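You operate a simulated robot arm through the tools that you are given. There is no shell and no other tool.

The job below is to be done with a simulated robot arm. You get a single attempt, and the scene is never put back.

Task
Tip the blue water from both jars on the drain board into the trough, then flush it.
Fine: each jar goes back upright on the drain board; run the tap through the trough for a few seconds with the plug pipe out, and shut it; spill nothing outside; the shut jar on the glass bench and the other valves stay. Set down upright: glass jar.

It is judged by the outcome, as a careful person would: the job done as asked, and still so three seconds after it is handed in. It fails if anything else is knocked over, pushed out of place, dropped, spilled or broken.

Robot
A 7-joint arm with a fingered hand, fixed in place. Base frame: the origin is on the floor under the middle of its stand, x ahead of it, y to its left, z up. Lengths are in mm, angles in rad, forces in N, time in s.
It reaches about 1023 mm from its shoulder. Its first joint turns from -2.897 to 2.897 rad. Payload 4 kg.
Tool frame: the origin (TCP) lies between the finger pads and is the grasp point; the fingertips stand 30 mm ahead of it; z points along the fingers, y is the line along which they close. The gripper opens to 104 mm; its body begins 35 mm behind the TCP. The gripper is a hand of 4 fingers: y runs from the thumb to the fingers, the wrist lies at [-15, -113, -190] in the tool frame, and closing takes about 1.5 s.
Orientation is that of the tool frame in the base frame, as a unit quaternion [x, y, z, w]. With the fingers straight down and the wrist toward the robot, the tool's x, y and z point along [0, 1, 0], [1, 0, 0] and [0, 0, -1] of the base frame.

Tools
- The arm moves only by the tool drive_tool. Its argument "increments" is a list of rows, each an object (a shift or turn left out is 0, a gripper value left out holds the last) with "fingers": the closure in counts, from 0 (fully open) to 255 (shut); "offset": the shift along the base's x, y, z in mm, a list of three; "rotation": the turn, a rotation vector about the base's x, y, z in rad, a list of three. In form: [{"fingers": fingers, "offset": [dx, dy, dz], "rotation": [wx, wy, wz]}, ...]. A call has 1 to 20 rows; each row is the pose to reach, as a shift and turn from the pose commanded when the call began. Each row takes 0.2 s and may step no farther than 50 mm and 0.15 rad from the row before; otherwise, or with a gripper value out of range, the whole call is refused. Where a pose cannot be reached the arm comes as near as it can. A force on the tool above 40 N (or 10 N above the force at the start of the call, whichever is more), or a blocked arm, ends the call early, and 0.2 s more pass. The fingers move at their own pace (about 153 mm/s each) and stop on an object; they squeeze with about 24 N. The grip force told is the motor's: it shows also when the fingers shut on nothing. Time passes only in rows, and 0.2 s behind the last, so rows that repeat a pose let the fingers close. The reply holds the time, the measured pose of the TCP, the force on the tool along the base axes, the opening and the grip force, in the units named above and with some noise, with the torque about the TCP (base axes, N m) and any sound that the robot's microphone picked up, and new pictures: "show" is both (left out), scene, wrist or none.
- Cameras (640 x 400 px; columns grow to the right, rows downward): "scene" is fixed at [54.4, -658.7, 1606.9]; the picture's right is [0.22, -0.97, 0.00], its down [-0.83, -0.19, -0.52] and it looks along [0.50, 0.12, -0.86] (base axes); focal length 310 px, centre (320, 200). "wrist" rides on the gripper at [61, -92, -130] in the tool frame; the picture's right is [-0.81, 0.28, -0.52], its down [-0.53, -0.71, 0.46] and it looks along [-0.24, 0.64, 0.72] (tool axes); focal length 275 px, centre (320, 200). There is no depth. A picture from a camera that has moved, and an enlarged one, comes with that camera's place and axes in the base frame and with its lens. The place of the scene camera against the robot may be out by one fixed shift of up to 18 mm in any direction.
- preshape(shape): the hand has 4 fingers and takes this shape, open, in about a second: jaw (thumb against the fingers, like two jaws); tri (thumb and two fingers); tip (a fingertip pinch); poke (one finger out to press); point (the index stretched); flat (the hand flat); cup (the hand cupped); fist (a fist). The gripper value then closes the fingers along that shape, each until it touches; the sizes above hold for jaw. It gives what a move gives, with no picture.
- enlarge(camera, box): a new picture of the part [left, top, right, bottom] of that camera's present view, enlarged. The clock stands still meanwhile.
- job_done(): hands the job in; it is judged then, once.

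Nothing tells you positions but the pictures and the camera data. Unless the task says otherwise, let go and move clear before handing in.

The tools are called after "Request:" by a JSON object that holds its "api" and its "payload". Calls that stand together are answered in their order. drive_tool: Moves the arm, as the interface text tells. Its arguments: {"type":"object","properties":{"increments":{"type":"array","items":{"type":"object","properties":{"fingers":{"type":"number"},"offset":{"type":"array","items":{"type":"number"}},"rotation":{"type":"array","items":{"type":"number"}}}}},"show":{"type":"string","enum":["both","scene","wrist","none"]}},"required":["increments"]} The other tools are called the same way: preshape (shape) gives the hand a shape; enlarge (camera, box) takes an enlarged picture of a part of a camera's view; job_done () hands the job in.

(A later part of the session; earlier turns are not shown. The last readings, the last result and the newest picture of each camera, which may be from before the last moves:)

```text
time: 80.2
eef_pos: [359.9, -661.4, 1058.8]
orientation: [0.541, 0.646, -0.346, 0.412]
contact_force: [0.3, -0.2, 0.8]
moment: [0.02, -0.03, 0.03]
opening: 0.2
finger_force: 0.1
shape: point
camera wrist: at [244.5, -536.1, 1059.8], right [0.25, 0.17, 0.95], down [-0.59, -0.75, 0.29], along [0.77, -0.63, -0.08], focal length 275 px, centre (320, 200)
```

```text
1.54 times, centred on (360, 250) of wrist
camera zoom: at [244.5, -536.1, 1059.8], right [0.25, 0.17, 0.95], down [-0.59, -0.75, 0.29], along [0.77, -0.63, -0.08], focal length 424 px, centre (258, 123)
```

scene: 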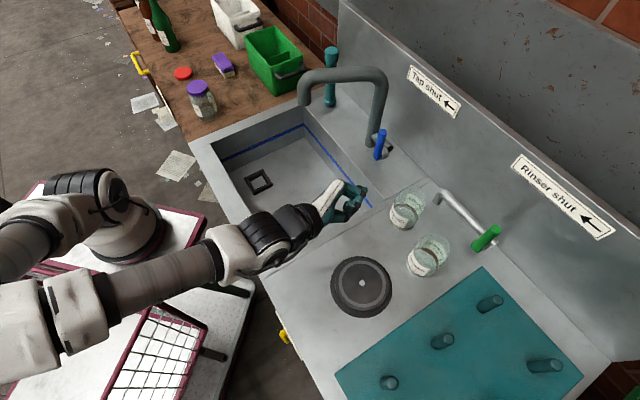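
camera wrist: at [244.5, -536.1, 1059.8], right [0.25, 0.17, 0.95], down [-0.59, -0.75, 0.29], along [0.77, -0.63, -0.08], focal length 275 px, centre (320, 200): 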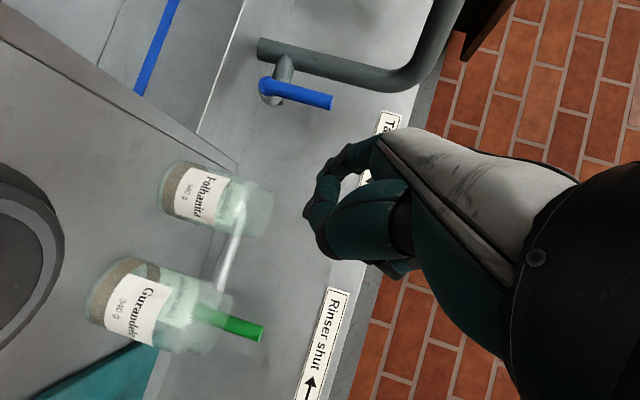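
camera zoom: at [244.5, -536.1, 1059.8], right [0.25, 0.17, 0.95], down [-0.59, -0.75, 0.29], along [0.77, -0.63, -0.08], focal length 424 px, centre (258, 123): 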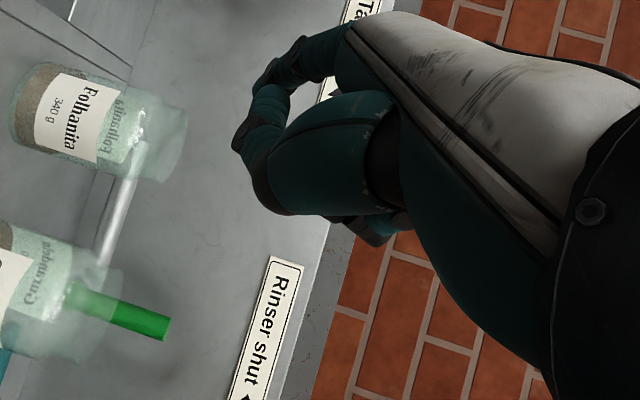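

The pointing finger isn't longer, so I'll use poke, whose right side is clear of other fingers. I'll re-shape to poke and move to a position in front of the tap, left of the lever and under the gooseneck, to look closely before pushing.

Request:
{"api": "preshape", "payload": {"shape": "poke"}}

Request:
{"api": "drive_tool", "payload": {"increments": [{"offset": [36, 15, -5], "rotation": [0, 0, 0.05]}, {"offset": [72, 30, -15], "rotation": [0, 0, 0.1]}, {"offset": [108, 45, -25], "rotation": [0, 0, 0.15]}, {"offset": [144, 60, -40], "rotation": [0, 0, 0.2]}, {"offset": [180, 76, -50], "rotation": [0, 0, 0.25]}, {"offset": [205, 86, -58], "rotation": [0, 0, 0.26]}, {"offset": [205, 86, -58], "rotation": [0, 0, 0.26]}], "show": "both"}}

Request:
{"api": "enlarge", "payload": {"camera": "scene", "box": [260, 60, 440, 180]}}

Request:
{"api": "enlarge", "payload": {"camera": "wrist", "box": [200, 100, 440, 250]}}

```text
time: 81.1
eef_pos: [360.4, -662.8, 1058.3]
orientation: [0.542, 0.646, -0.345, 0.412]
contact_force: [0.1, 0.3, 0.7]
moment: [-0.01, 0.02, 0.04]
opening: 0.0
finger_force: 0.0
shape: poke
```

```text
time: 82.7
eef_pos: [566.1, -577.1, 1000.9]
orientation: [0.453, 0.711, -0.289, 0.454]
contact_force: [1.2, -0.4, -1.0]
moment: [-0.01, 0.01, -0.02]
opening: 0.0
finger_force: 0.1
shape: poke
camera wrist: at [421.5, -484.5, 1001.3], right [0.19, 0.23, 0.95], down [-0.38, -0.88, 0.29], along [0.91, -0.42, -0.08], focal length 275 px, centre (320, 200)
```

scene: 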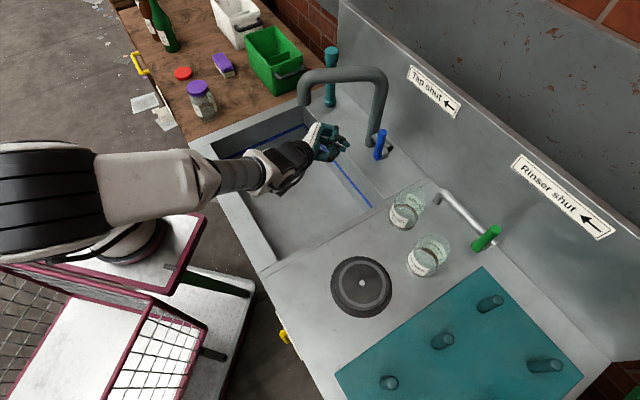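
wrist: 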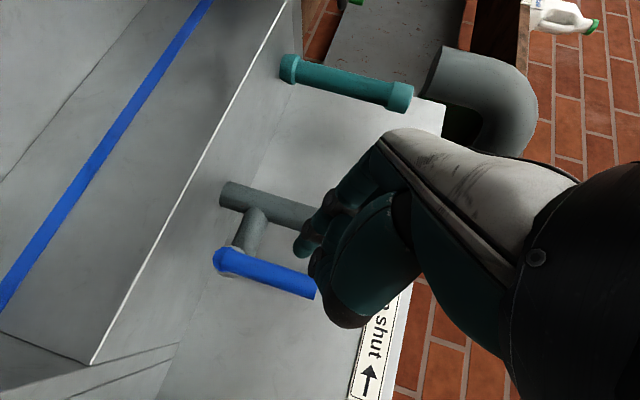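

```text
3.33 times, centred on (350, 120) of scene
camera zoom: at [54.4, -658.7, 1606.9], right [0.22, -0.97, 0.0], down [-0.83, -0.19, -0.52], along [0.5, 0.12, -0.86], focal length 1035 px, centre (220, 467)
```

zoom: 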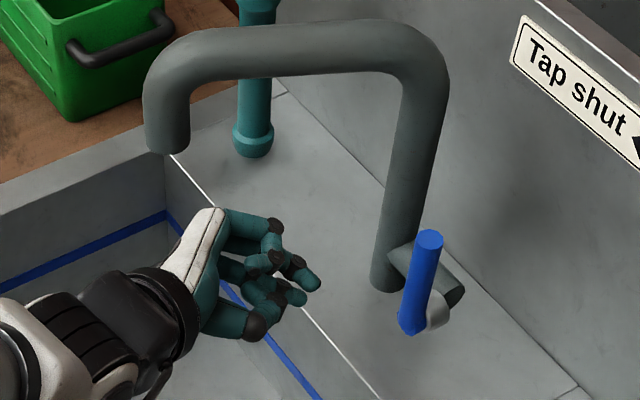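

```text
2.67 times, centred on (320, 175) of wrist
camera zoom: at [421.5, -484.5, 1001.3], right [0.19, 0.23, 0.95], down [-0.38, -0.88, 0.29], along [0.91, -0.42, -0.08], focal length 734 px, centre (320, 267)
```

zoom: 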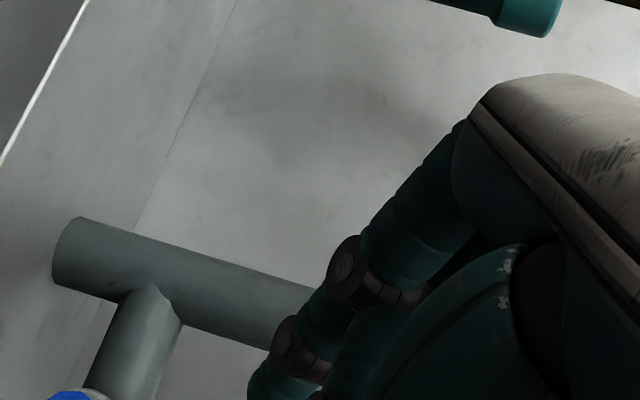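

Request:
{"api": "enlarge", "payload": {"camera": "scene", "box": [300, 110, 400, 175]}}

Request:
{"api": "enlarge", "payload": {"camera": "wrist", "box": [200, 170, 400, 340]}}

```text
6.15 times, centred on (350, 142) of scene
camera zoom: at [54.4, -658.7, 1606.9], right [0.22, -0.97, 0.0], down [-0.83, -0.19, -0.52], along [0.5, 0.12, -0.86], focal length 1910 px, centre (135, 554)
```

zoom: 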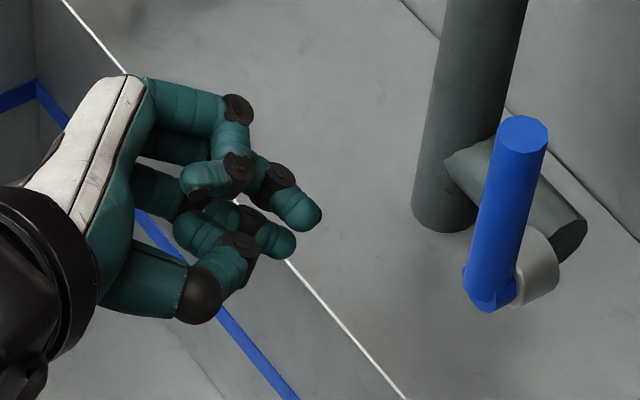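

```text
2.35 times, centred on (300, 255) of wrist
camera zoom: at [421.5, -484.5, 1001.3], right [0.19, 0.23, 0.95], down [-0.38, -0.88, 0.29], along [0.91, -0.42, -0.08], focal length 648 px, centre (367, 71)
```

zoom: 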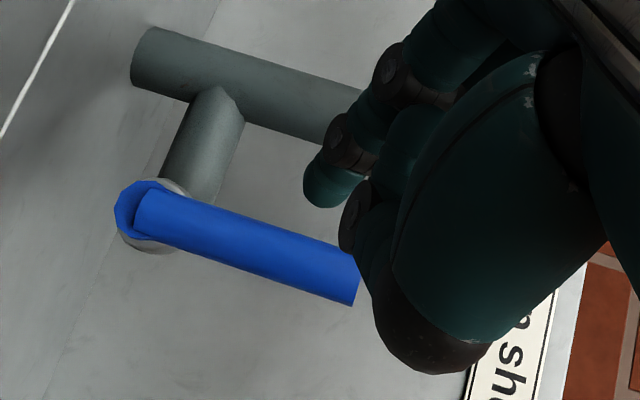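

In poke, the thumb tip crowds the right side of the finger. I'll back off and try the "flat" shape, since a thin blade would have clean left and right faces for pushing the lever both ways.

Request:
{"api": "drive_tool", "payload": {"increments": [{"offset": [-24, 23, 0]}, {"offset": [-50, 48, 0]}, {"offset": [-72, 69, 0]}, {"offset": [-72, 69, 0]}], "show": "none"}}

Request:
{"api": "preshape", "payload": {"shape": "flat"}}

Request:
{"api": "drive_tool", "payload": {"increments": [{"offset": [0, 0, 0]}], "show": "both"}}

Request:
{"api": "enlarge", "payload": {"camera": "scene", "box": [240, 80, 400, 180]}}

```text
time: 83.7
eef_pos: [494.4, -507.6, 1000.5]
orientation: [0.453, 0.711, -0.289, 0.454]
contact_force: [-0.2, 0.9, 0.5]
moment: [0.01, 0.02, -0.03]
opening: 0.1
finger_force: 0.1
shape: poke
```

```text
time: 84.6
eef_pos: [494.1, -508.6, 999.3]
orientation: [0.454, 0.711, -0.288, 0.454]
contact_force: [0.3, 0.5, 0.0]
moment: [-0.04, -0.01, 0.05]
opening: 0.3
finger_force: 0.0
shape: flat
```

```text
time: 85.0
eef_pos: [493.6, -509.0, 999.6]
orientation: [0.453, 0.711, -0.289, 0.454]
contact_force: [-0.5, 0.3, -0.2]
moment: [0.0, 0.02, 0.01]
opening: 0.0
finger_force: 0.1
shape: flat
camera wrist: at [349.7, -416.1, 1000.8], right [0.19, 0.23, 0.95], down [-0.38, -0.88, 0.29], along [0.91, -0.42, -0.08], focal length 275 px, centre (320, 200)
```

scene: 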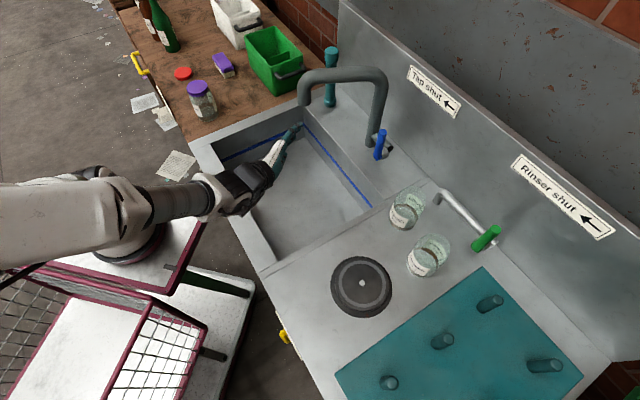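
wrist: 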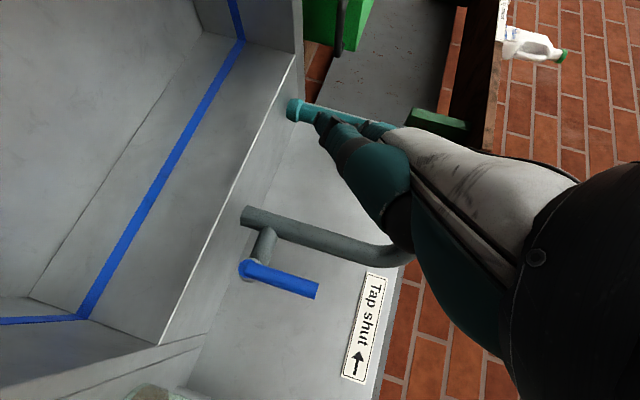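

```text
4.00 times, centred on (320, 130) of scene
camera zoom: at [54.4, -658.7, 1606.9], right [0.22, -0.97, 0.0], down [-0.83, -0.19, -0.52], along [0.5, 0.12, -0.86], focal length 1242 px, centre (320, 480)
```

zoom: 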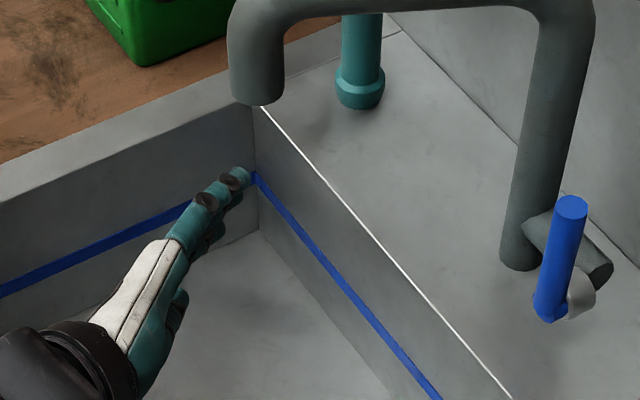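

The flat hand makes a straight vertical blade along the hand's long axis, which is ideal for nudging the lever either way. I'll zoom to locate its tips.

Request:
{"api": "enlarge", "payload": {"camera": "wrist", "box": [270, 80, 470, 260]}}

Request:
{"api": "enlarge", "payload": {"camera": "scene", "box": [240, 100, 340, 165]}}

```text
2.22 times, centred on (370, 170) of wrist
camera zoom: at [349.7, -416.1, 1000.8], right [0.19, 0.23, 0.95], down [-0.38, -0.88, 0.29], along [0.91, -0.42, -0.08], focal length 612 px, centre (209, 267)
```

zoom: 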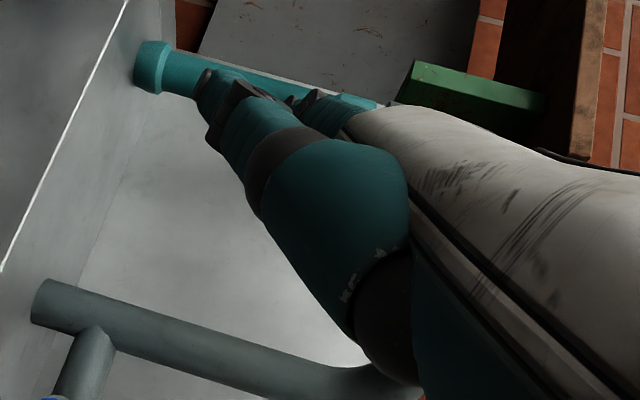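

```text
6.15 times, centred on (290, 132) of scene
camera zoom: at [54.4, -658.7, 1606.9], right [0.22, -0.97, 0.0], down [-0.83, -0.19, -0.52], along [0.5, 0.12, -0.86], focal length 1910 px, centre (505, 615)
```

zoom: 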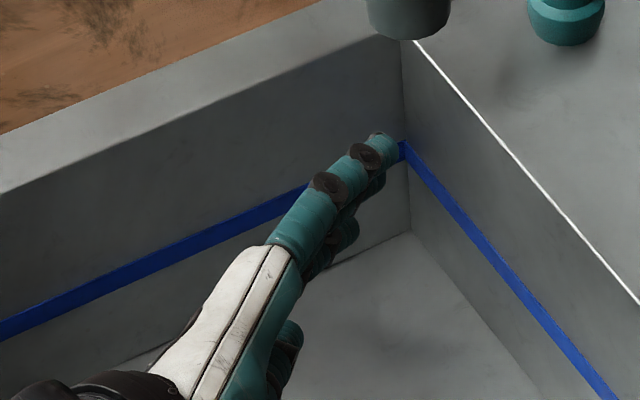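

The blade's tips sit roughly 140 mm to the left of the tool point, so I need to swing the hand about 33° clockwise to aim the blade straight at the tap. I'll do that while pulling back from the spout.

Request:
{"api": "drive_tool", "payload": {"increments": [{"offset": [-15, 0, 0], "rotation": [0, 0, -0.08]}, {"offset": [-30, 0, 0], "rotation": [0, 0, -0.2]}, {"offset": [-30, 0, 0], "rotation": [0, 0, -0.33]}, {"offset": [-30, 0, 0], "rotation": [0, 0, -0.46]}, {"offset": [-30, 0, 0], "rotation": [0, 0, -0.585]}, {"offset": [-30, 0, 0], "rotation": [0, 0, -0.585]}], "show": "both"}}

Request:
{"api": "enlarge", "payload": {"camera": "scene", "box": [260, 90, 420, 190]}}

Request:
{"api": "enlarge", "payload": {"camera": "wrist", "box": [180, 80, 420, 280]}}

```text
time: 86.4
eef_pos: [486.1, -554.1, 1014.0]
orientation: [0.639, 0.55, -0.408, 0.351]
contact_force: [-0.2, -0.4, 0.3]
moment: [0.03, 0.01, -0.01]
opening: 0.0
finger_force: 0.0
shape: flat
out of reach, approached as far as the arm can: row 1, 2, 3, 4, 5, 6
camera wrist: at [417.0, -397.6, 1015.3], right [0.29, 0.09, 0.95], down [-0.8, -0.52, 0.29], along [0.52, -0.85, -0.08], focal length 275 px, centre (320, 200)
```

scene: 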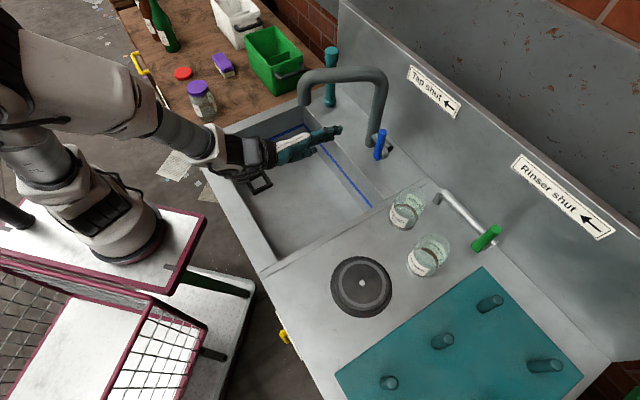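
wrist: 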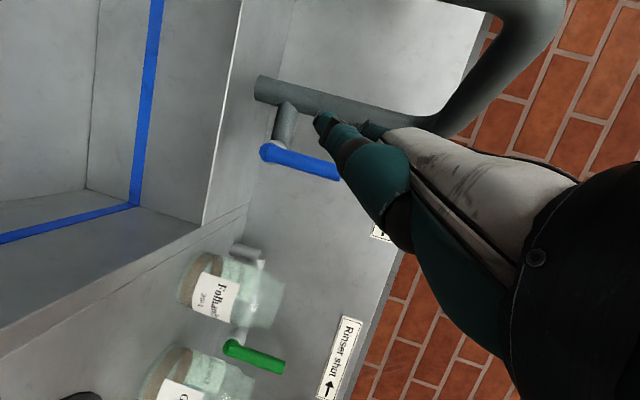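

```text
4.00 times, centred on (340, 140) of scene
camera zoom: at [54.4, -658.7, 1606.9], right [0.22, -0.97, 0.0], down [-0.83, -0.19, -0.52], along [0.5, 0.12, -0.86], focal length 1242 px, centre (240, 440)
```

zoom: 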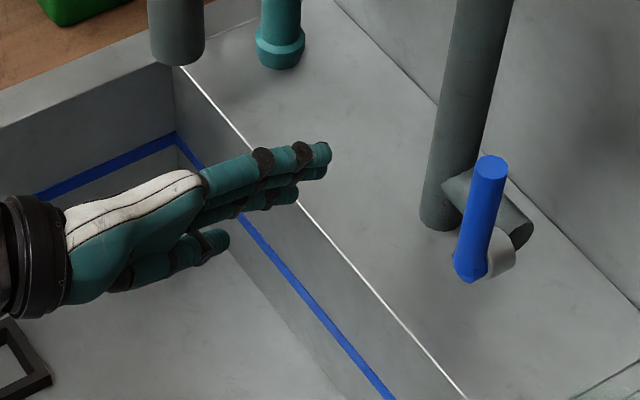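

```text
2.00 times, centred on (300, 180) of wrist
camera zoom: at [417.0, -397.6, 1015.3], right [0.29, 0.09, 0.95], down [-0.8, -0.52, 0.29], along [0.52, -0.85, -0.08], focal length 551 px, centre (360, 240)
```

zoom: 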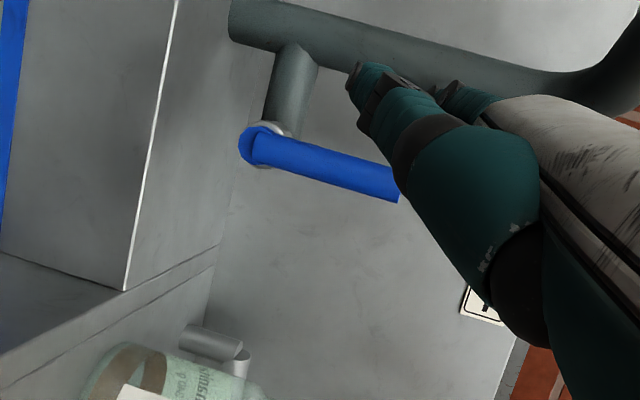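

The blade now points toward the tap, fingers stacked vertically with a clean right face. I'll move to just in front of the valve, with the blade lined up left of the lever.

Request:
{"api": "drive_tool", "payload": {"increments": [{"offset": [1, -15, -12]}, {"offset": [2, -30, -26]}, {"offset": [3, -43, -39]}, {"offset": [3, -43, -39]}], "show": "both"}}

Request:
{"api": "enlarge", "payload": {"camera": "scene", "box": [280, 90, 440, 190]}}

Request:
{"api": "enlarge", "payload": {"camera": "wrist", "box": [200, 60, 440, 210]}}

```text
time: 87.4
eef_pos: [488.8, -597.0, 976.2]
orientation: [0.639, 0.551, -0.407, 0.351]
contact_force: [0.5, 0.2, 0.7]
moment: [0.02, 0.0, -0.02]
opening: 0.0
finger_force: 0.1
shape: flat
camera wrist: at [419.9, -440.6, 976.4], right [0.29, 0.09, 0.95], down [-0.8, -0.52, 0.29], along [0.53, -0.85, -0.08], focal length 275 px, centre (320, 200)
```

scene: 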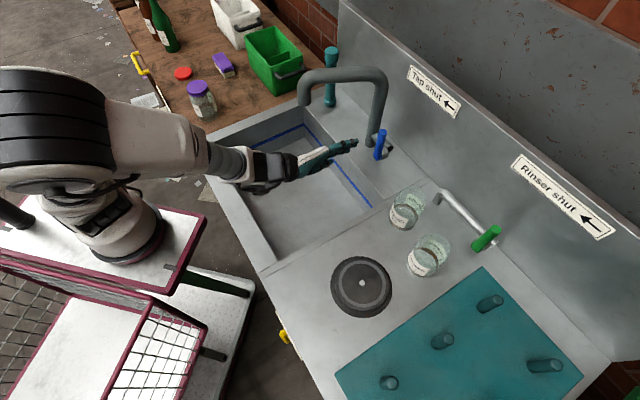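
wrist: 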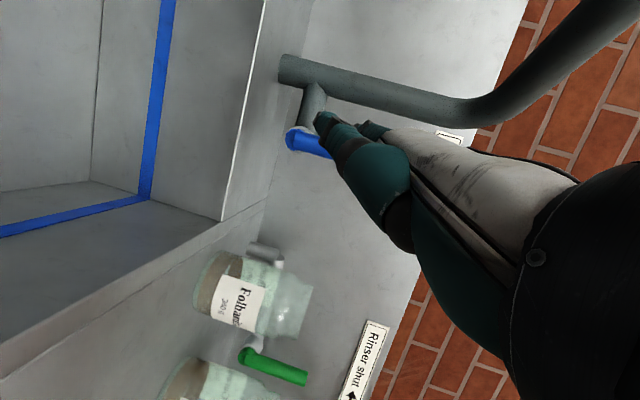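

```text
4.00 times, centred on (360, 140) of scene
camera zoom: at [54.4, -658.7, 1606.9], right [0.22, -0.97, 0.0], down [-0.83, -0.19, -0.52], along [0.5, 0.12, -0.86], focal length 1242 px, centre (160, 440)
```

zoom: 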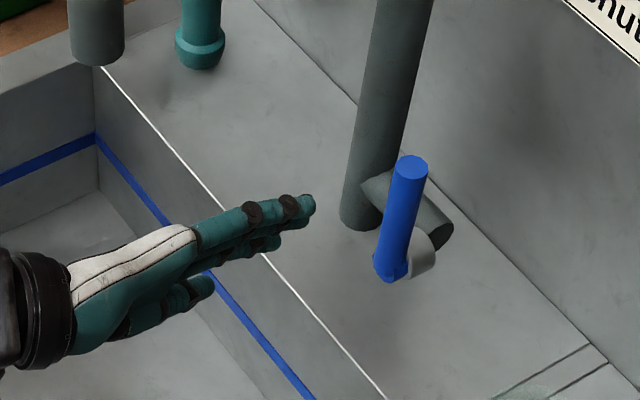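

```text
2.67 times, centred on (320, 135) of wrist
camera zoom: at [419.9, -440.6, 976.4], right [0.29, 0.09, 0.95], down [-0.8, -0.52, 0.29], along [0.53, -0.85, -0.08], focal length 734 px, centre (320, 373)
```

zoom: 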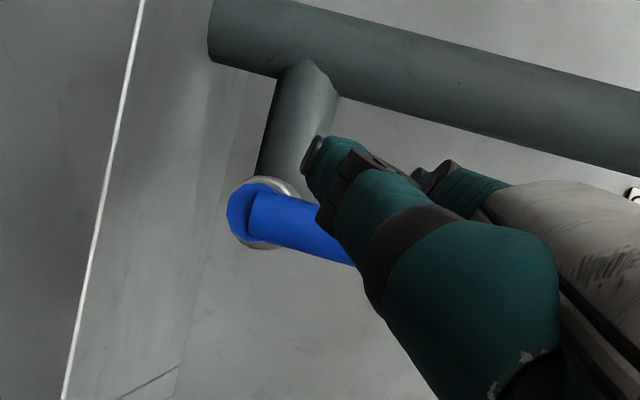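

The blade tip is about 56 mm short of the lever and 28 mm to its left, matching my estimate. I'll advance straight in so the tip just passes the lever's left side.

Request:
{"api": "drive_tool", "payload": {"increments": [{"offset": [14, -10, 0]}, {"offset": [26, -20, 0]}, {"offset": [38, -31, 0]}, {"offset": [45, -37, 0]}, {"offset": [49, -41, 0]}, {"offset": [49, -41, 0]}], "show": "both"}}

Request:
{"api": "enlarge", "payload": {"camera": "scene", "box": [300, 90, 460, 190]}}

Request:
{"api": "enlarge", "payload": {"camera": "wrist", "box": [200, 60, 440, 210]}}

```text
time: 88.8
eef_pos: [536.9, -637.5, 976.8]
orientation: [0.639, 0.55, -0.408, 0.351]
contact_force: [-0.5, -0.9, 0.3]
moment: [0.0, 0.05, 0.02]
opening: 0.0
finger_force: 0.1
shape: flat
camera wrist: at [468.7, -481.5, 976.8], right [0.29, 0.09, 0.95], down [-0.8, -0.53, 0.29], along [0.53, -0.85, -0.08], focal length 275 px, centre (320, 200)
```

scene: 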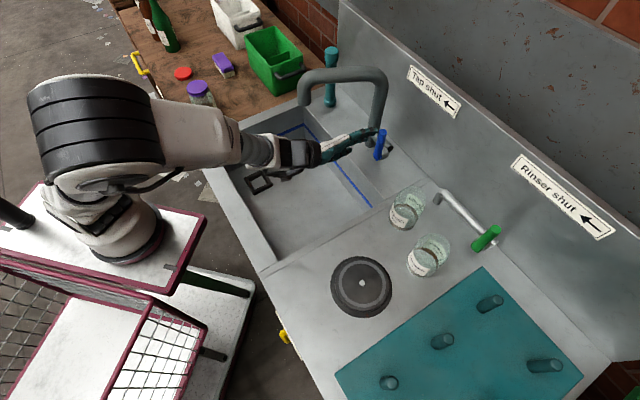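
wrist: 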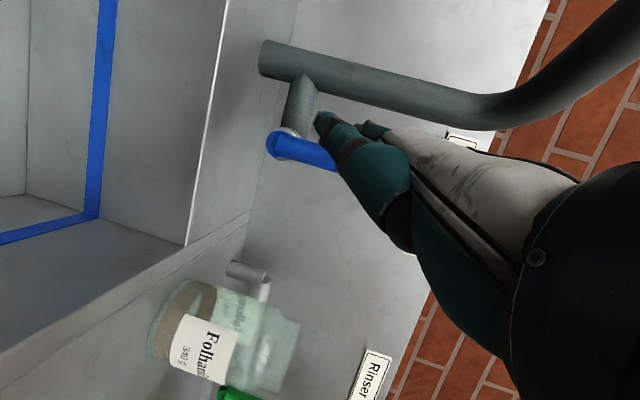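

```text
4.00 times, centred on (380, 140) of scene
camera zoom: at [54.4, -658.7, 1606.9], right [0.22, -0.97, 0.0], down [-0.83, -0.19, -0.52], along [0.5, 0.12, -0.86], focal length 1242 px, centre (80, 440)
```

zoom: 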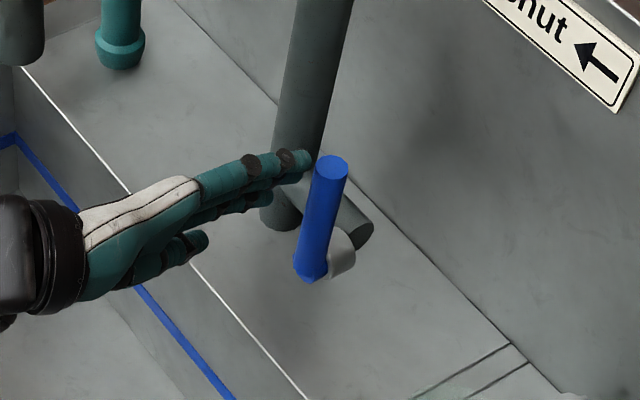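

```text
2.67 times, centred on (320, 135) of wrist
camera zoom: at [468.7, -481.5, 976.8], right [0.29, 0.09, 0.95], down [-0.8, -0.53, 0.29], along [0.53, -0.85, -0.08], focal length 734 px, centre (320, 373)
```

zoom: 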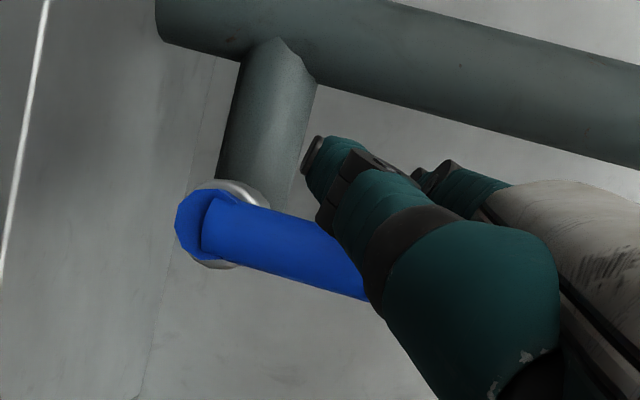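

The blade tip now sits about 30 mm left of the lever axis and just past it. I'll go 6 mm deeper and push right gently to start opening, watching force and sound.

Request:
{"api": "drive_tool", "payload": {"increments": [{"offset": [4.4, -4.1, 0]}, {"offset": [-1, -10, 0]}, {"offset": [-7, -16, 0]}, {"offset": [-13, -22, 0]}, {"offset": [-19, -28, 0]}, {"offset": [-25, -35, 0]}, {"offset": [-25, -35, 0]}], "show": "both"}}

Request:
{"api": "enlarge", "payload": {"camera": "scene", "box": [300, 90, 460, 190]}}

Request:
{"api": "enlarge", "payload": {"camera": "wrist", "box": [200, 60, 440, 210]}}

```text
time: 90.4
eef_pos: [513.5, -674.2, 977.1]
orientation: [0.639, 0.55, -0.408, 0.351]
contact_force: [-0.4, 3.2, -0.3]
moment: [0.0, 0.12, 0.3]
opening: 0.0
finger_force: 0.0
shape: flat
camera wrist: at [443.5, -516.8, 976.8], right [0.29, 0.09, 0.95], down [-0.8, -0.52, 0.29], along [0.53, -0.85, -0.08], focal length 275 px, centre (320, 200)
```

scene: 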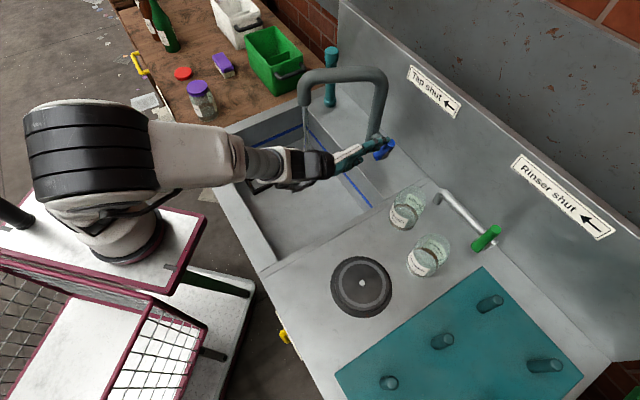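
wrist: 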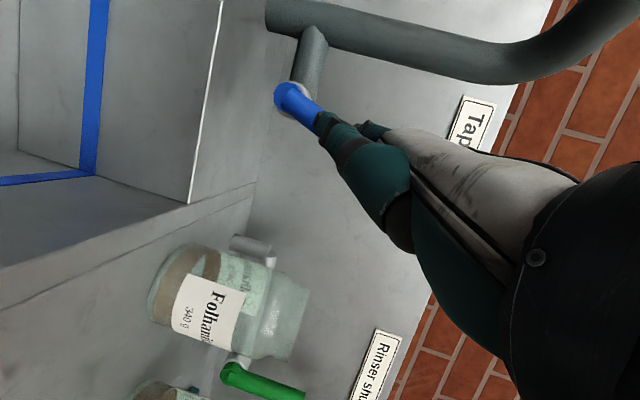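

```text
4.00 times, centred on (380, 140) of scene
camera zoom: at [54.4, -658.7, 1606.9], right [0.22, -0.97, 0.0], down [-0.83, -0.19, -0.52], along [0.5, 0.12, -0.86], focal length 1242 px, centre (80, 440)
```

zoom: 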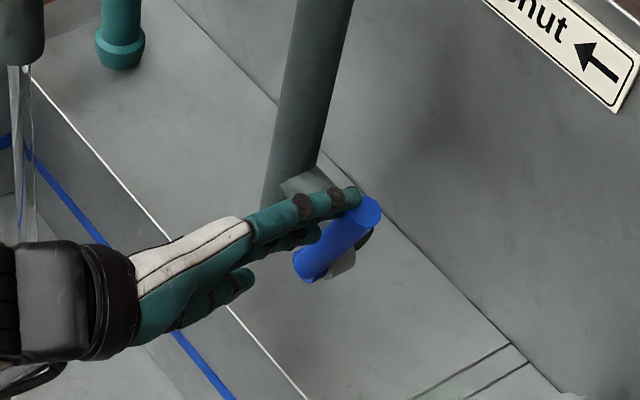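

```text
2.67 times, centred on (320, 135) of wrist
camera zoom: at [443.5, -516.8, 976.8], right [0.29, 0.09, 0.95], down [-0.8, -0.52, 0.29], along [0.53, -0.85, -0.08], focal length 734 px, centre (320, 373)
```

zoom: 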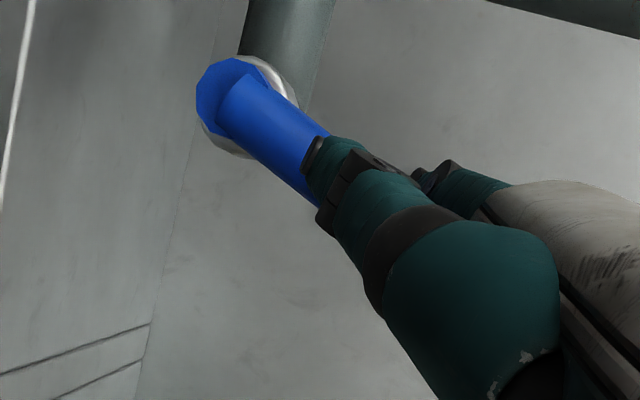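

Water is running from the spout into the trough, with the lever tilted about 35° and only light force needed. I'll open it a bit further and let it run a few seconds.

Request:
{"api": "drive_tool", "payload": {"increments": [{"offset": [-5, -5, -2]}, {"offset": [-10, -11, -5]}, {"offset": [-15, -16, -8]}, {"offset": [-18, -19, -10]}, {"offset": [-18, -19, -10]}, {"offset": [-18, -19, -10]}, {"offset": [-18, -19, -10]}, {"offset": [-18, -19, -10]}, {"offset": [-18, -19, -10]}], "show": "both"}}

Request:
{"api": "enlarge", "payload": {"camera": "scene", "box": [300, 90, 460, 190]}}

Request:
{"api": "enlarge", "payload": {"camera": "scene", "box": [200, 60, 400, 260]}}

```text
time: 92.4
eef_pos: [496.0, -693.3, 966.7]
orientation: [0.639, 0.55, -0.408, 0.351]
contact_force: [-0.1, 1.9, -0.5]
moment: [0.0, -0.01, 0.13]
opening: 0.0
finger_force: 0.0
shape: flat
camera wrist: at [425.4, -535.6, 966.8], right [0.29, 0.09, 0.95], down [-0.8, -0.52, 0.29], along [0.53, -0.85, -0.08], focal length 275 px, centre (320, 200)
```

scene: 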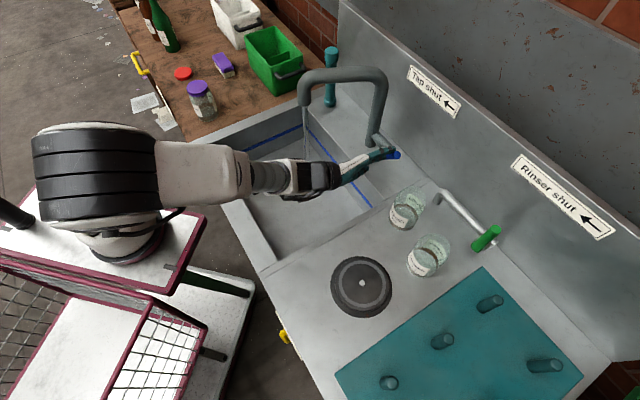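
wrist: 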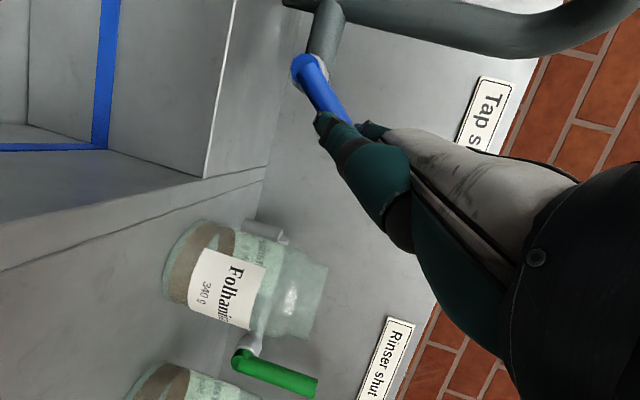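

```text
4.00 times, centred on (380, 140) of scene
camera zoom: at [54.4, -658.7, 1606.9], right [0.22, -0.97, 0.0], down [-0.83, -0.19, -0.52], along [0.5, 0.12, -0.86], focal length 1242 px, centre (80, 440)
```

zoom: 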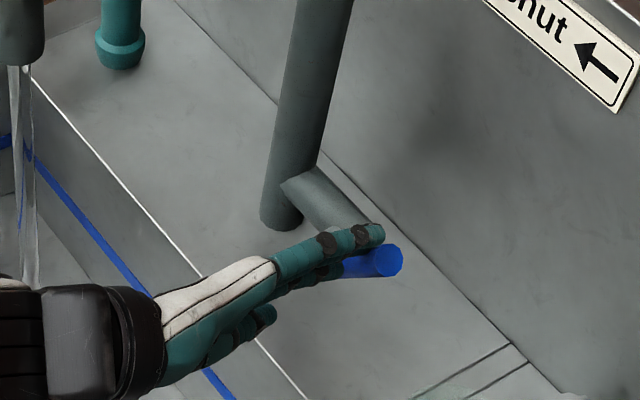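

```text
2.00 times, centred on (300, 160) of scene
camera zoom: at [54.4, -658.7, 1606.9], right [0.22, -0.97, 0.0], down [-0.83, -0.19, -0.52], along [0.5, 0.12, -0.86], focal length 621 px, centre (360, 280)
```

zoom: 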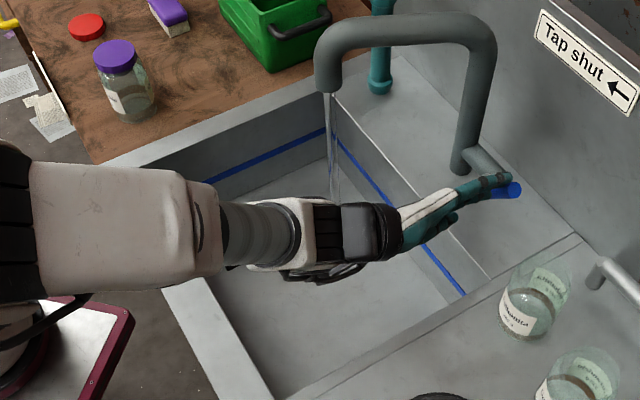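

The lever is at roughly 45° and water has been running into the trough for a few seconds. To shut it, I'll withdraw the blade, swing slightly clockwise, and come in on the lever's right side with clearance to jar A.

Request:
{"api": "drive_tool", "payload": {"increments": [{"offset": [-9, 18, 0]}, {"offset": [-19, 35, 0]}, {"offset": [-28, 53, 0]}, {"offset": [-37.5, 70.6, 0]}, {"offset": [-50, 66, -2], "rotation": [0, 0, -0.07]}, {"offset": [-63, 59, -4], "rotation": [0, 0, -0.14]}, {"offset": [-75.6, 51.6, -6.7], "rotation": [0, 0, -0.21]}, {"offset": [-75.6, 51.6, -6.7], "rotation": [0, 0, -0.21]}], "show": "both"}}

Request:
{"api": "enlarge", "payload": {"camera": "scene", "box": [320, 100, 480, 200]}}

Request:
{"api": "enlarge", "payload": {"camera": "wrist", "box": [200, 60, 440, 210]}}

```text
time: 94.2
eef_pos: [420.0, -640.6, 960.2]
orientation: [0.693, 0.48, -0.442, 0.306]
contact_force: [0.5, 0.3, -0.2]
moment: [0.03, 0.02, -0.01]
opening: 0.0
finger_force: 0.0
shape: flat
camera wrist: at [384.0, -472.8, 960.4], right [0.3, 0.02, 0.95], down [-0.89, -0.35, 0.29], along [0.34, -0.94, -0.08], focal length 275 px, centre (320, 200)
```

scene: 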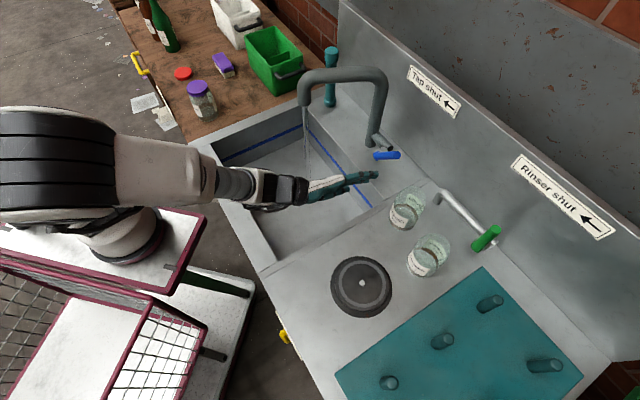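
wrist: 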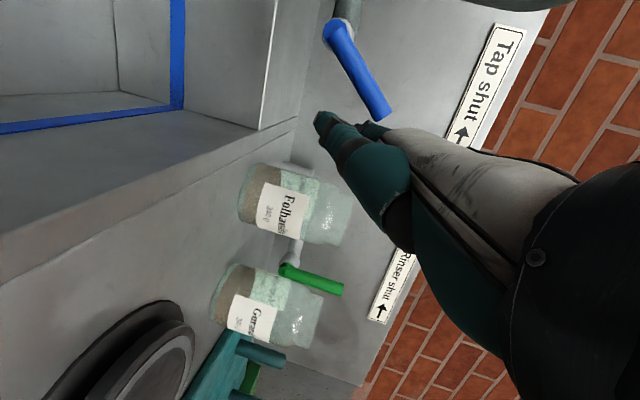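

```text
4.00 times, centred on (400, 150) of scene
camera zoom: at [54.4, -658.7, 1606.9], right [0.22, -0.97, 0.0], down [-0.83, -0.19, -0.52], along [0.5, 0.12, -0.86], focal length 1242 px, centre (0, 400)
```

zoom: 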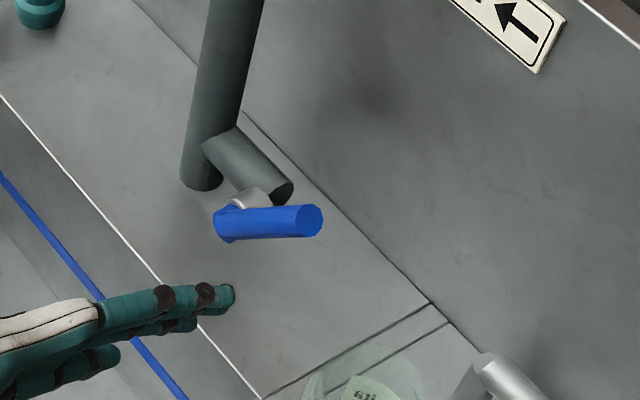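

```text
2.67 times, centred on (320, 135) of wrist
camera zoom: at [384.0, -472.8, 960.4], right [0.3, 0.02, 0.95], down [-0.89, -0.35, 0.29], along [0.34, -0.94, -0.08], focal length 734 px, centre (320, 373)
```

zoom: 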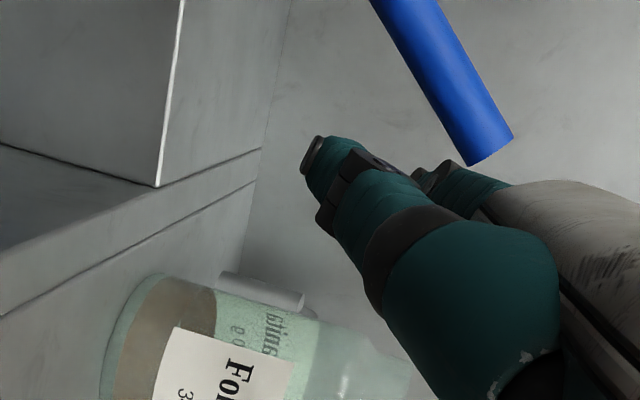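

The lever rests at about 42° and the water still runs into the trough. I'll insert the blade to the right of the lever.

Request:
{"api": "drive_tool", "payload": {"increments": [{"offset": [5, -18, 0]}, {"offset": [10, -36, 0]}, {"offset": [15, -54, 0]}, {"offset": [20.7, -72, 0]}, {"offset": [20.7, -72, 0]}], "show": "both"}}

Request:
{"api": "enlarge", "payload": {"camera": "scene", "box": [320, 100, 480, 200]}}

Request:
{"api": "enlarge", "payload": {"camera": "wrist", "box": [200, 60, 440, 210]}}

```text
time: 95.4
eef_pos: [440.1, -712.8, 958.9]
orientation: [0.692, 0.48, -0.442, 0.307]
contact_force: [-0.4, 0.5, 0.2]
moment: [0.0, 0.02, -0.03]
opening: 0.1
finger_force: 0.1
shape: flat
camera wrist: at [404.7, -545.3, 960.0], right [0.3, 0.02, 0.95], down [-0.89, -0.35, 0.29], along [0.34, -0.94, -0.08], focal length 275 px, centre (320, 200)
```

scene: 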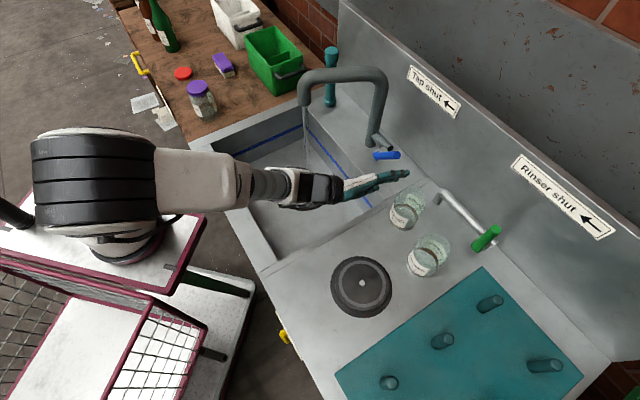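
wrist: 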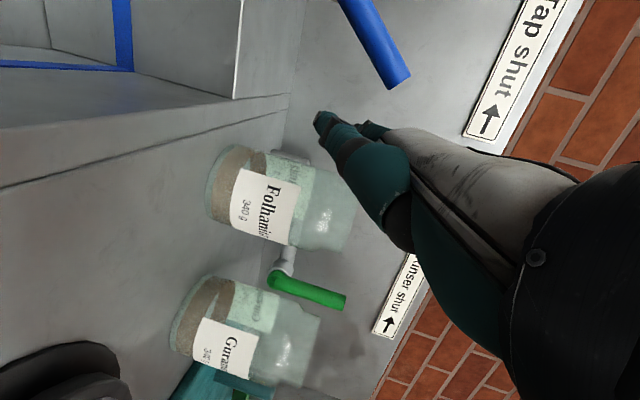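

```text
4.00 times, centred on (400, 150) of scene
camera zoom: at [54.4, -658.7, 1606.9], right [0.22, -0.97, 0.0], down [-0.83, -0.19, -0.52], along [0.5, 0.12, -0.86], focal length 1242 px, centre (0, 400)
```

zoom: 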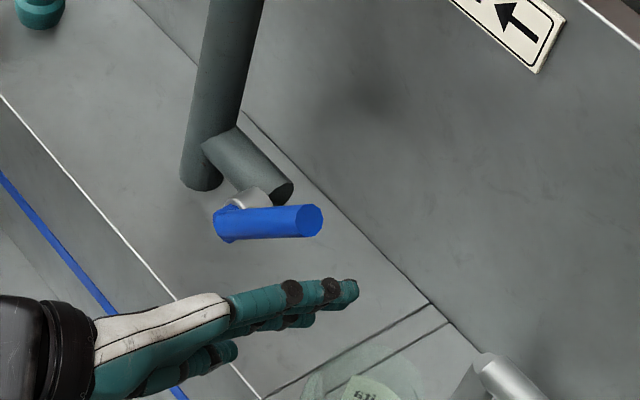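

```text
2.67 times, centred on (320, 135) of wrist
camera zoom: at [404.7, -545.3, 960.0], right [0.3, 0.02, 0.95], down [-0.89, -0.35, 0.29], along [0.34, -0.94, -0.08], focal length 734 px, centre (320, 373)
```

zoom: 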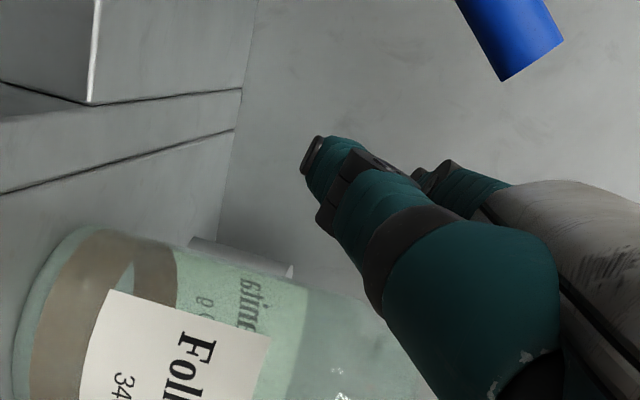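

The blade is right of the lever with jar A clear. I'll push left steadily to bring the lever back up.

Request:
{"api": "drive_tool", "payload": {"increments": [{"offset": [9, 5, 0]}, {"offset": [16, 12, 0]}, {"offset": [23, 19, 0]}, {"offset": [30, 26, 0]}, {"offset": [37, 33.5, 0]}, {"offset": [44, 41, 0]}, {"offset": [44, 41, 0]}], "show": "both"}}

Request:
{"api": "enlarge", "payload": {"camera": "scene", "box": [300, 80, 460, 180]}}

Request:
{"api": "enlarge", "payload": {"camera": "wrist", "box": [200, 60, 440, 210]}}

```text
time: 97.0
eef_pos: [485.1, -671.0, 958.5]
orientation: [0.692, 0.481, -0.442, 0.307]
contact_force: [-0.1, -0.7, 0.2]
moment: [0.0, 0.01, 0.01]
opening: 0.0
finger_force: 0.1
shape: flat
camera wrist: at [448.7, -503.5, 960.3], right [0.3, 0.02, 0.95], down [-0.89, -0.35, 0.29], along [0.34, -0.94, -0.08], focal length 275 px, centre (320, 200)
```

scene: 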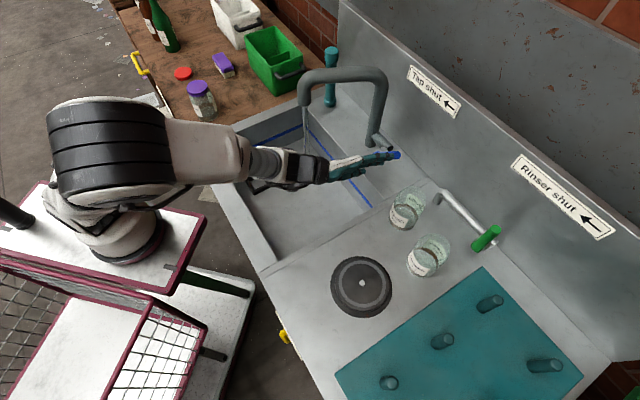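
wrist: 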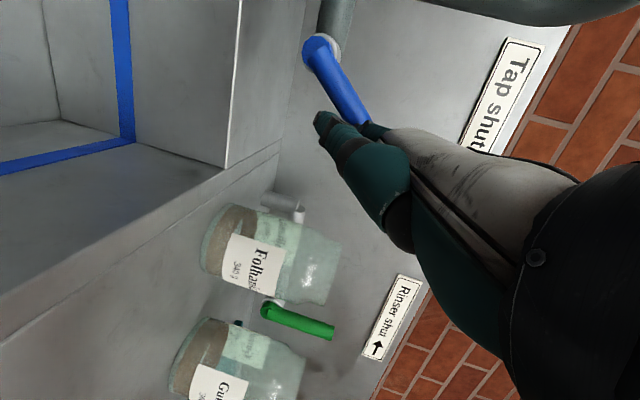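

```text
4.00 times, centred on (380, 130) of scene
camera zoom: at [54.4, -658.7, 1606.9], right [0.22, -0.97, 0.0], down [-0.83, -0.19, -0.52], along [0.5, 0.12, -0.86], focal length 1242 px, centre (80, 480)
```

zoom: 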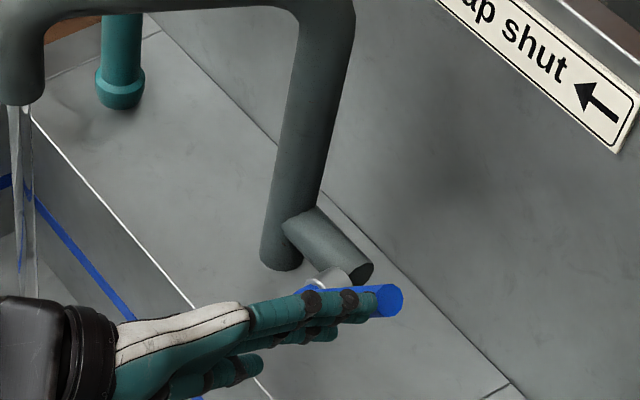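

```text
2.67 times, centred on (320, 135) of wrist
camera zoom: at [448.7, -503.5, 960.3], right [0.3, 0.02, 0.95], down [-0.89, -0.35, 0.29], along [0.34, -0.94, -0.08], focal length 734 px, centre (320, 373)
```

zoom: 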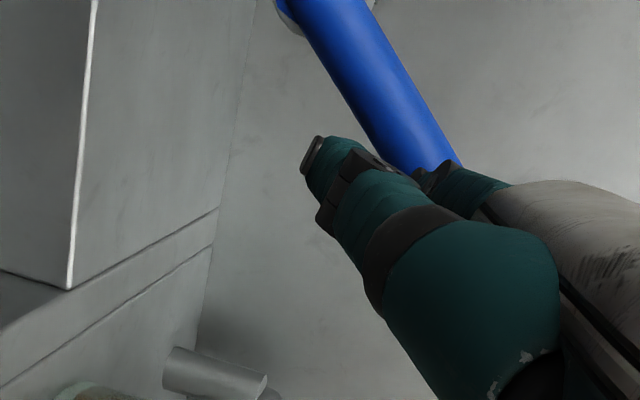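

The blade slid in front of the lever without touching it, since I wasn't deep enough. I'll go back right, insert about 16 mm deeper, and push left again.

Request:
{"api": "drive_tool", "payload": {"increments": [{"offset": [-12, -13, 0]}, {"offset": [-25, -27, 0]}, {"offset": [-38, -40, 0]}, {"offset": [-32, -45, 0]}, {"offset": [-26.3, -51, 0]}, {"offset": [-26.3, -51, 0]}], "show": "none"}}

Request:
{"api": "enlarge", "payload": {"camera": "scene", "box": [320, 100, 480, 200]}}

Request:
{"api": "enlarge", "payload": {"camera": "wrist", "box": [200, 60, 440, 210]}}

```text
time: 98.4
eef_pos: [457.4, -722.3, 958.1]
orientation: [0.693, 0.48, -0.442, 0.306]
contact_force: [0.0, 0.3, -0.2]
moment: [0.03, 0.02, 0.0]
opening: 0.2
finger_force: 0.0
shape: flat
```

```text
4.00 times, centred on (400, 150) of scene
camera zoom: at [54.4, -658.7, 1606.9], right [0.22, -0.97, 0.0], down [-0.83, -0.19, -0.52], along [0.5, 0.12, -0.86], focal length 1242 px, centre (0, 400)
```

zoom: 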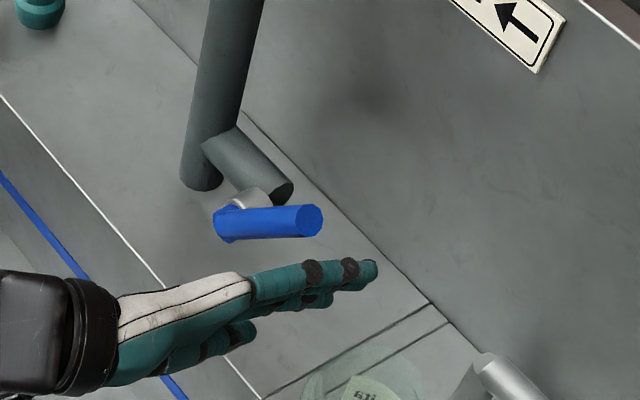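

```text
2.67 times, centred on (320, 135) of wrist
camera zoom: at [422.2, -555.1, 960.2], right [0.3, 0.02, 0.95], down [-0.89, -0.35, 0.29], along [0.34, -0.94, -0.08], focal length 734 px, centre (320, 373)
```

zoom: 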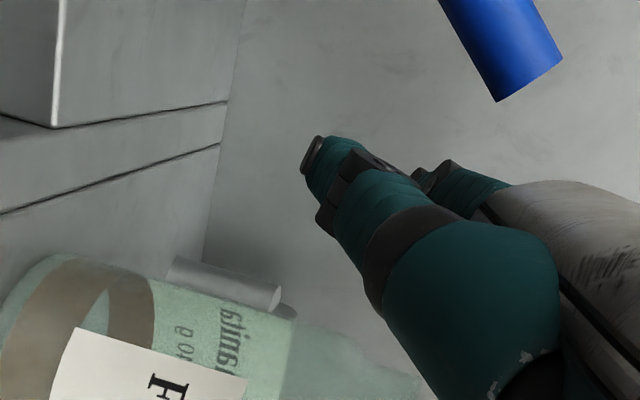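

The tip is now deeper than when it successfully pushed the lever open. Pushing left again.

Request:
{"api": "drive_tool", "payload": {"increments": [{"offset": [6.9, 7.2, 0]}, {"offset": [13.8, 14.5, 0]}, {"offset": [20.7, 21.7, 0]}, {"offset": [27.6, 29, 0]}, {"offset": [34.4, 36.2, 0]}, {"offset": [41.3, 43.5, 0]}, {"offset": [41.3, 43.5, 0]}], "show": "both"}}

Request:
{"api": "enlarge", "payload": {"camera": "scene", "box": [300, 80, 460, 180]}}

Request:
{"api": "enlarge", "payload": {"camera": "wrist", "box": [200, 20, 440, 170]}}

```text
time: 100.0
eef_pos: [500.1, -678.1, 959.3]
orientation: [0.692, 0.48, -0.443, 0.307]
contact_force: [-3.3, -1.4, 0.2]
moment: [0.0, -0.03, -0.24]
opening: 0.0
finger_force: 0.1
shape: flat
camera wrist: at [463.6, -511.2, 960.5], right [0.3, 0.02, 0.95], down [-0.89, -0.35, 0.29], along [0.34, -0.94, -0.08], focal length 275 px, centre (320, 200)
```

scene: 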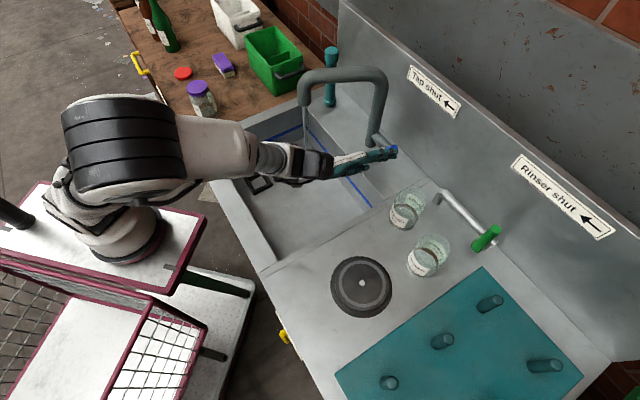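
wrist: 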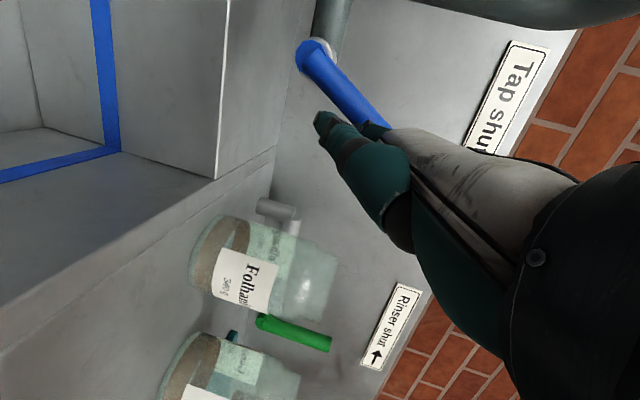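

```text
4.00 times, centred on (380, 130) of scene
camera zoom: at [54.4, -658.7, 1606.9], right [0.22, -0.97, 0.0], down [-0.83, -0.19, -0.52], along [0.5, 0.12, -0.86], focal length 1242 px, centre (80, 480)
```

zoom: 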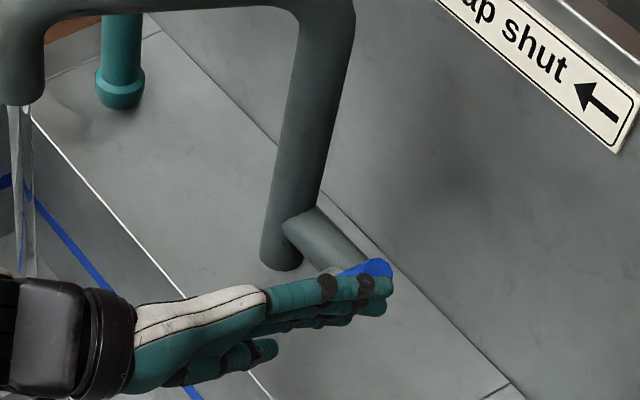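

```text
2.67 times, centred on (320, 95) of wrist
camera zoom: at [463.6, -511.2, 960.5], right [0.3, 0.02, 0.95], down [-0.89, -0.35, 0.29], along [0.34, -0.94, -0.08], focal length 734 px, centre (320, 480)
```

zoom: 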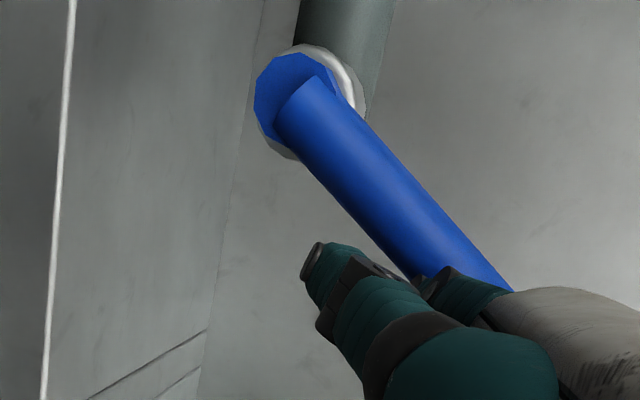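

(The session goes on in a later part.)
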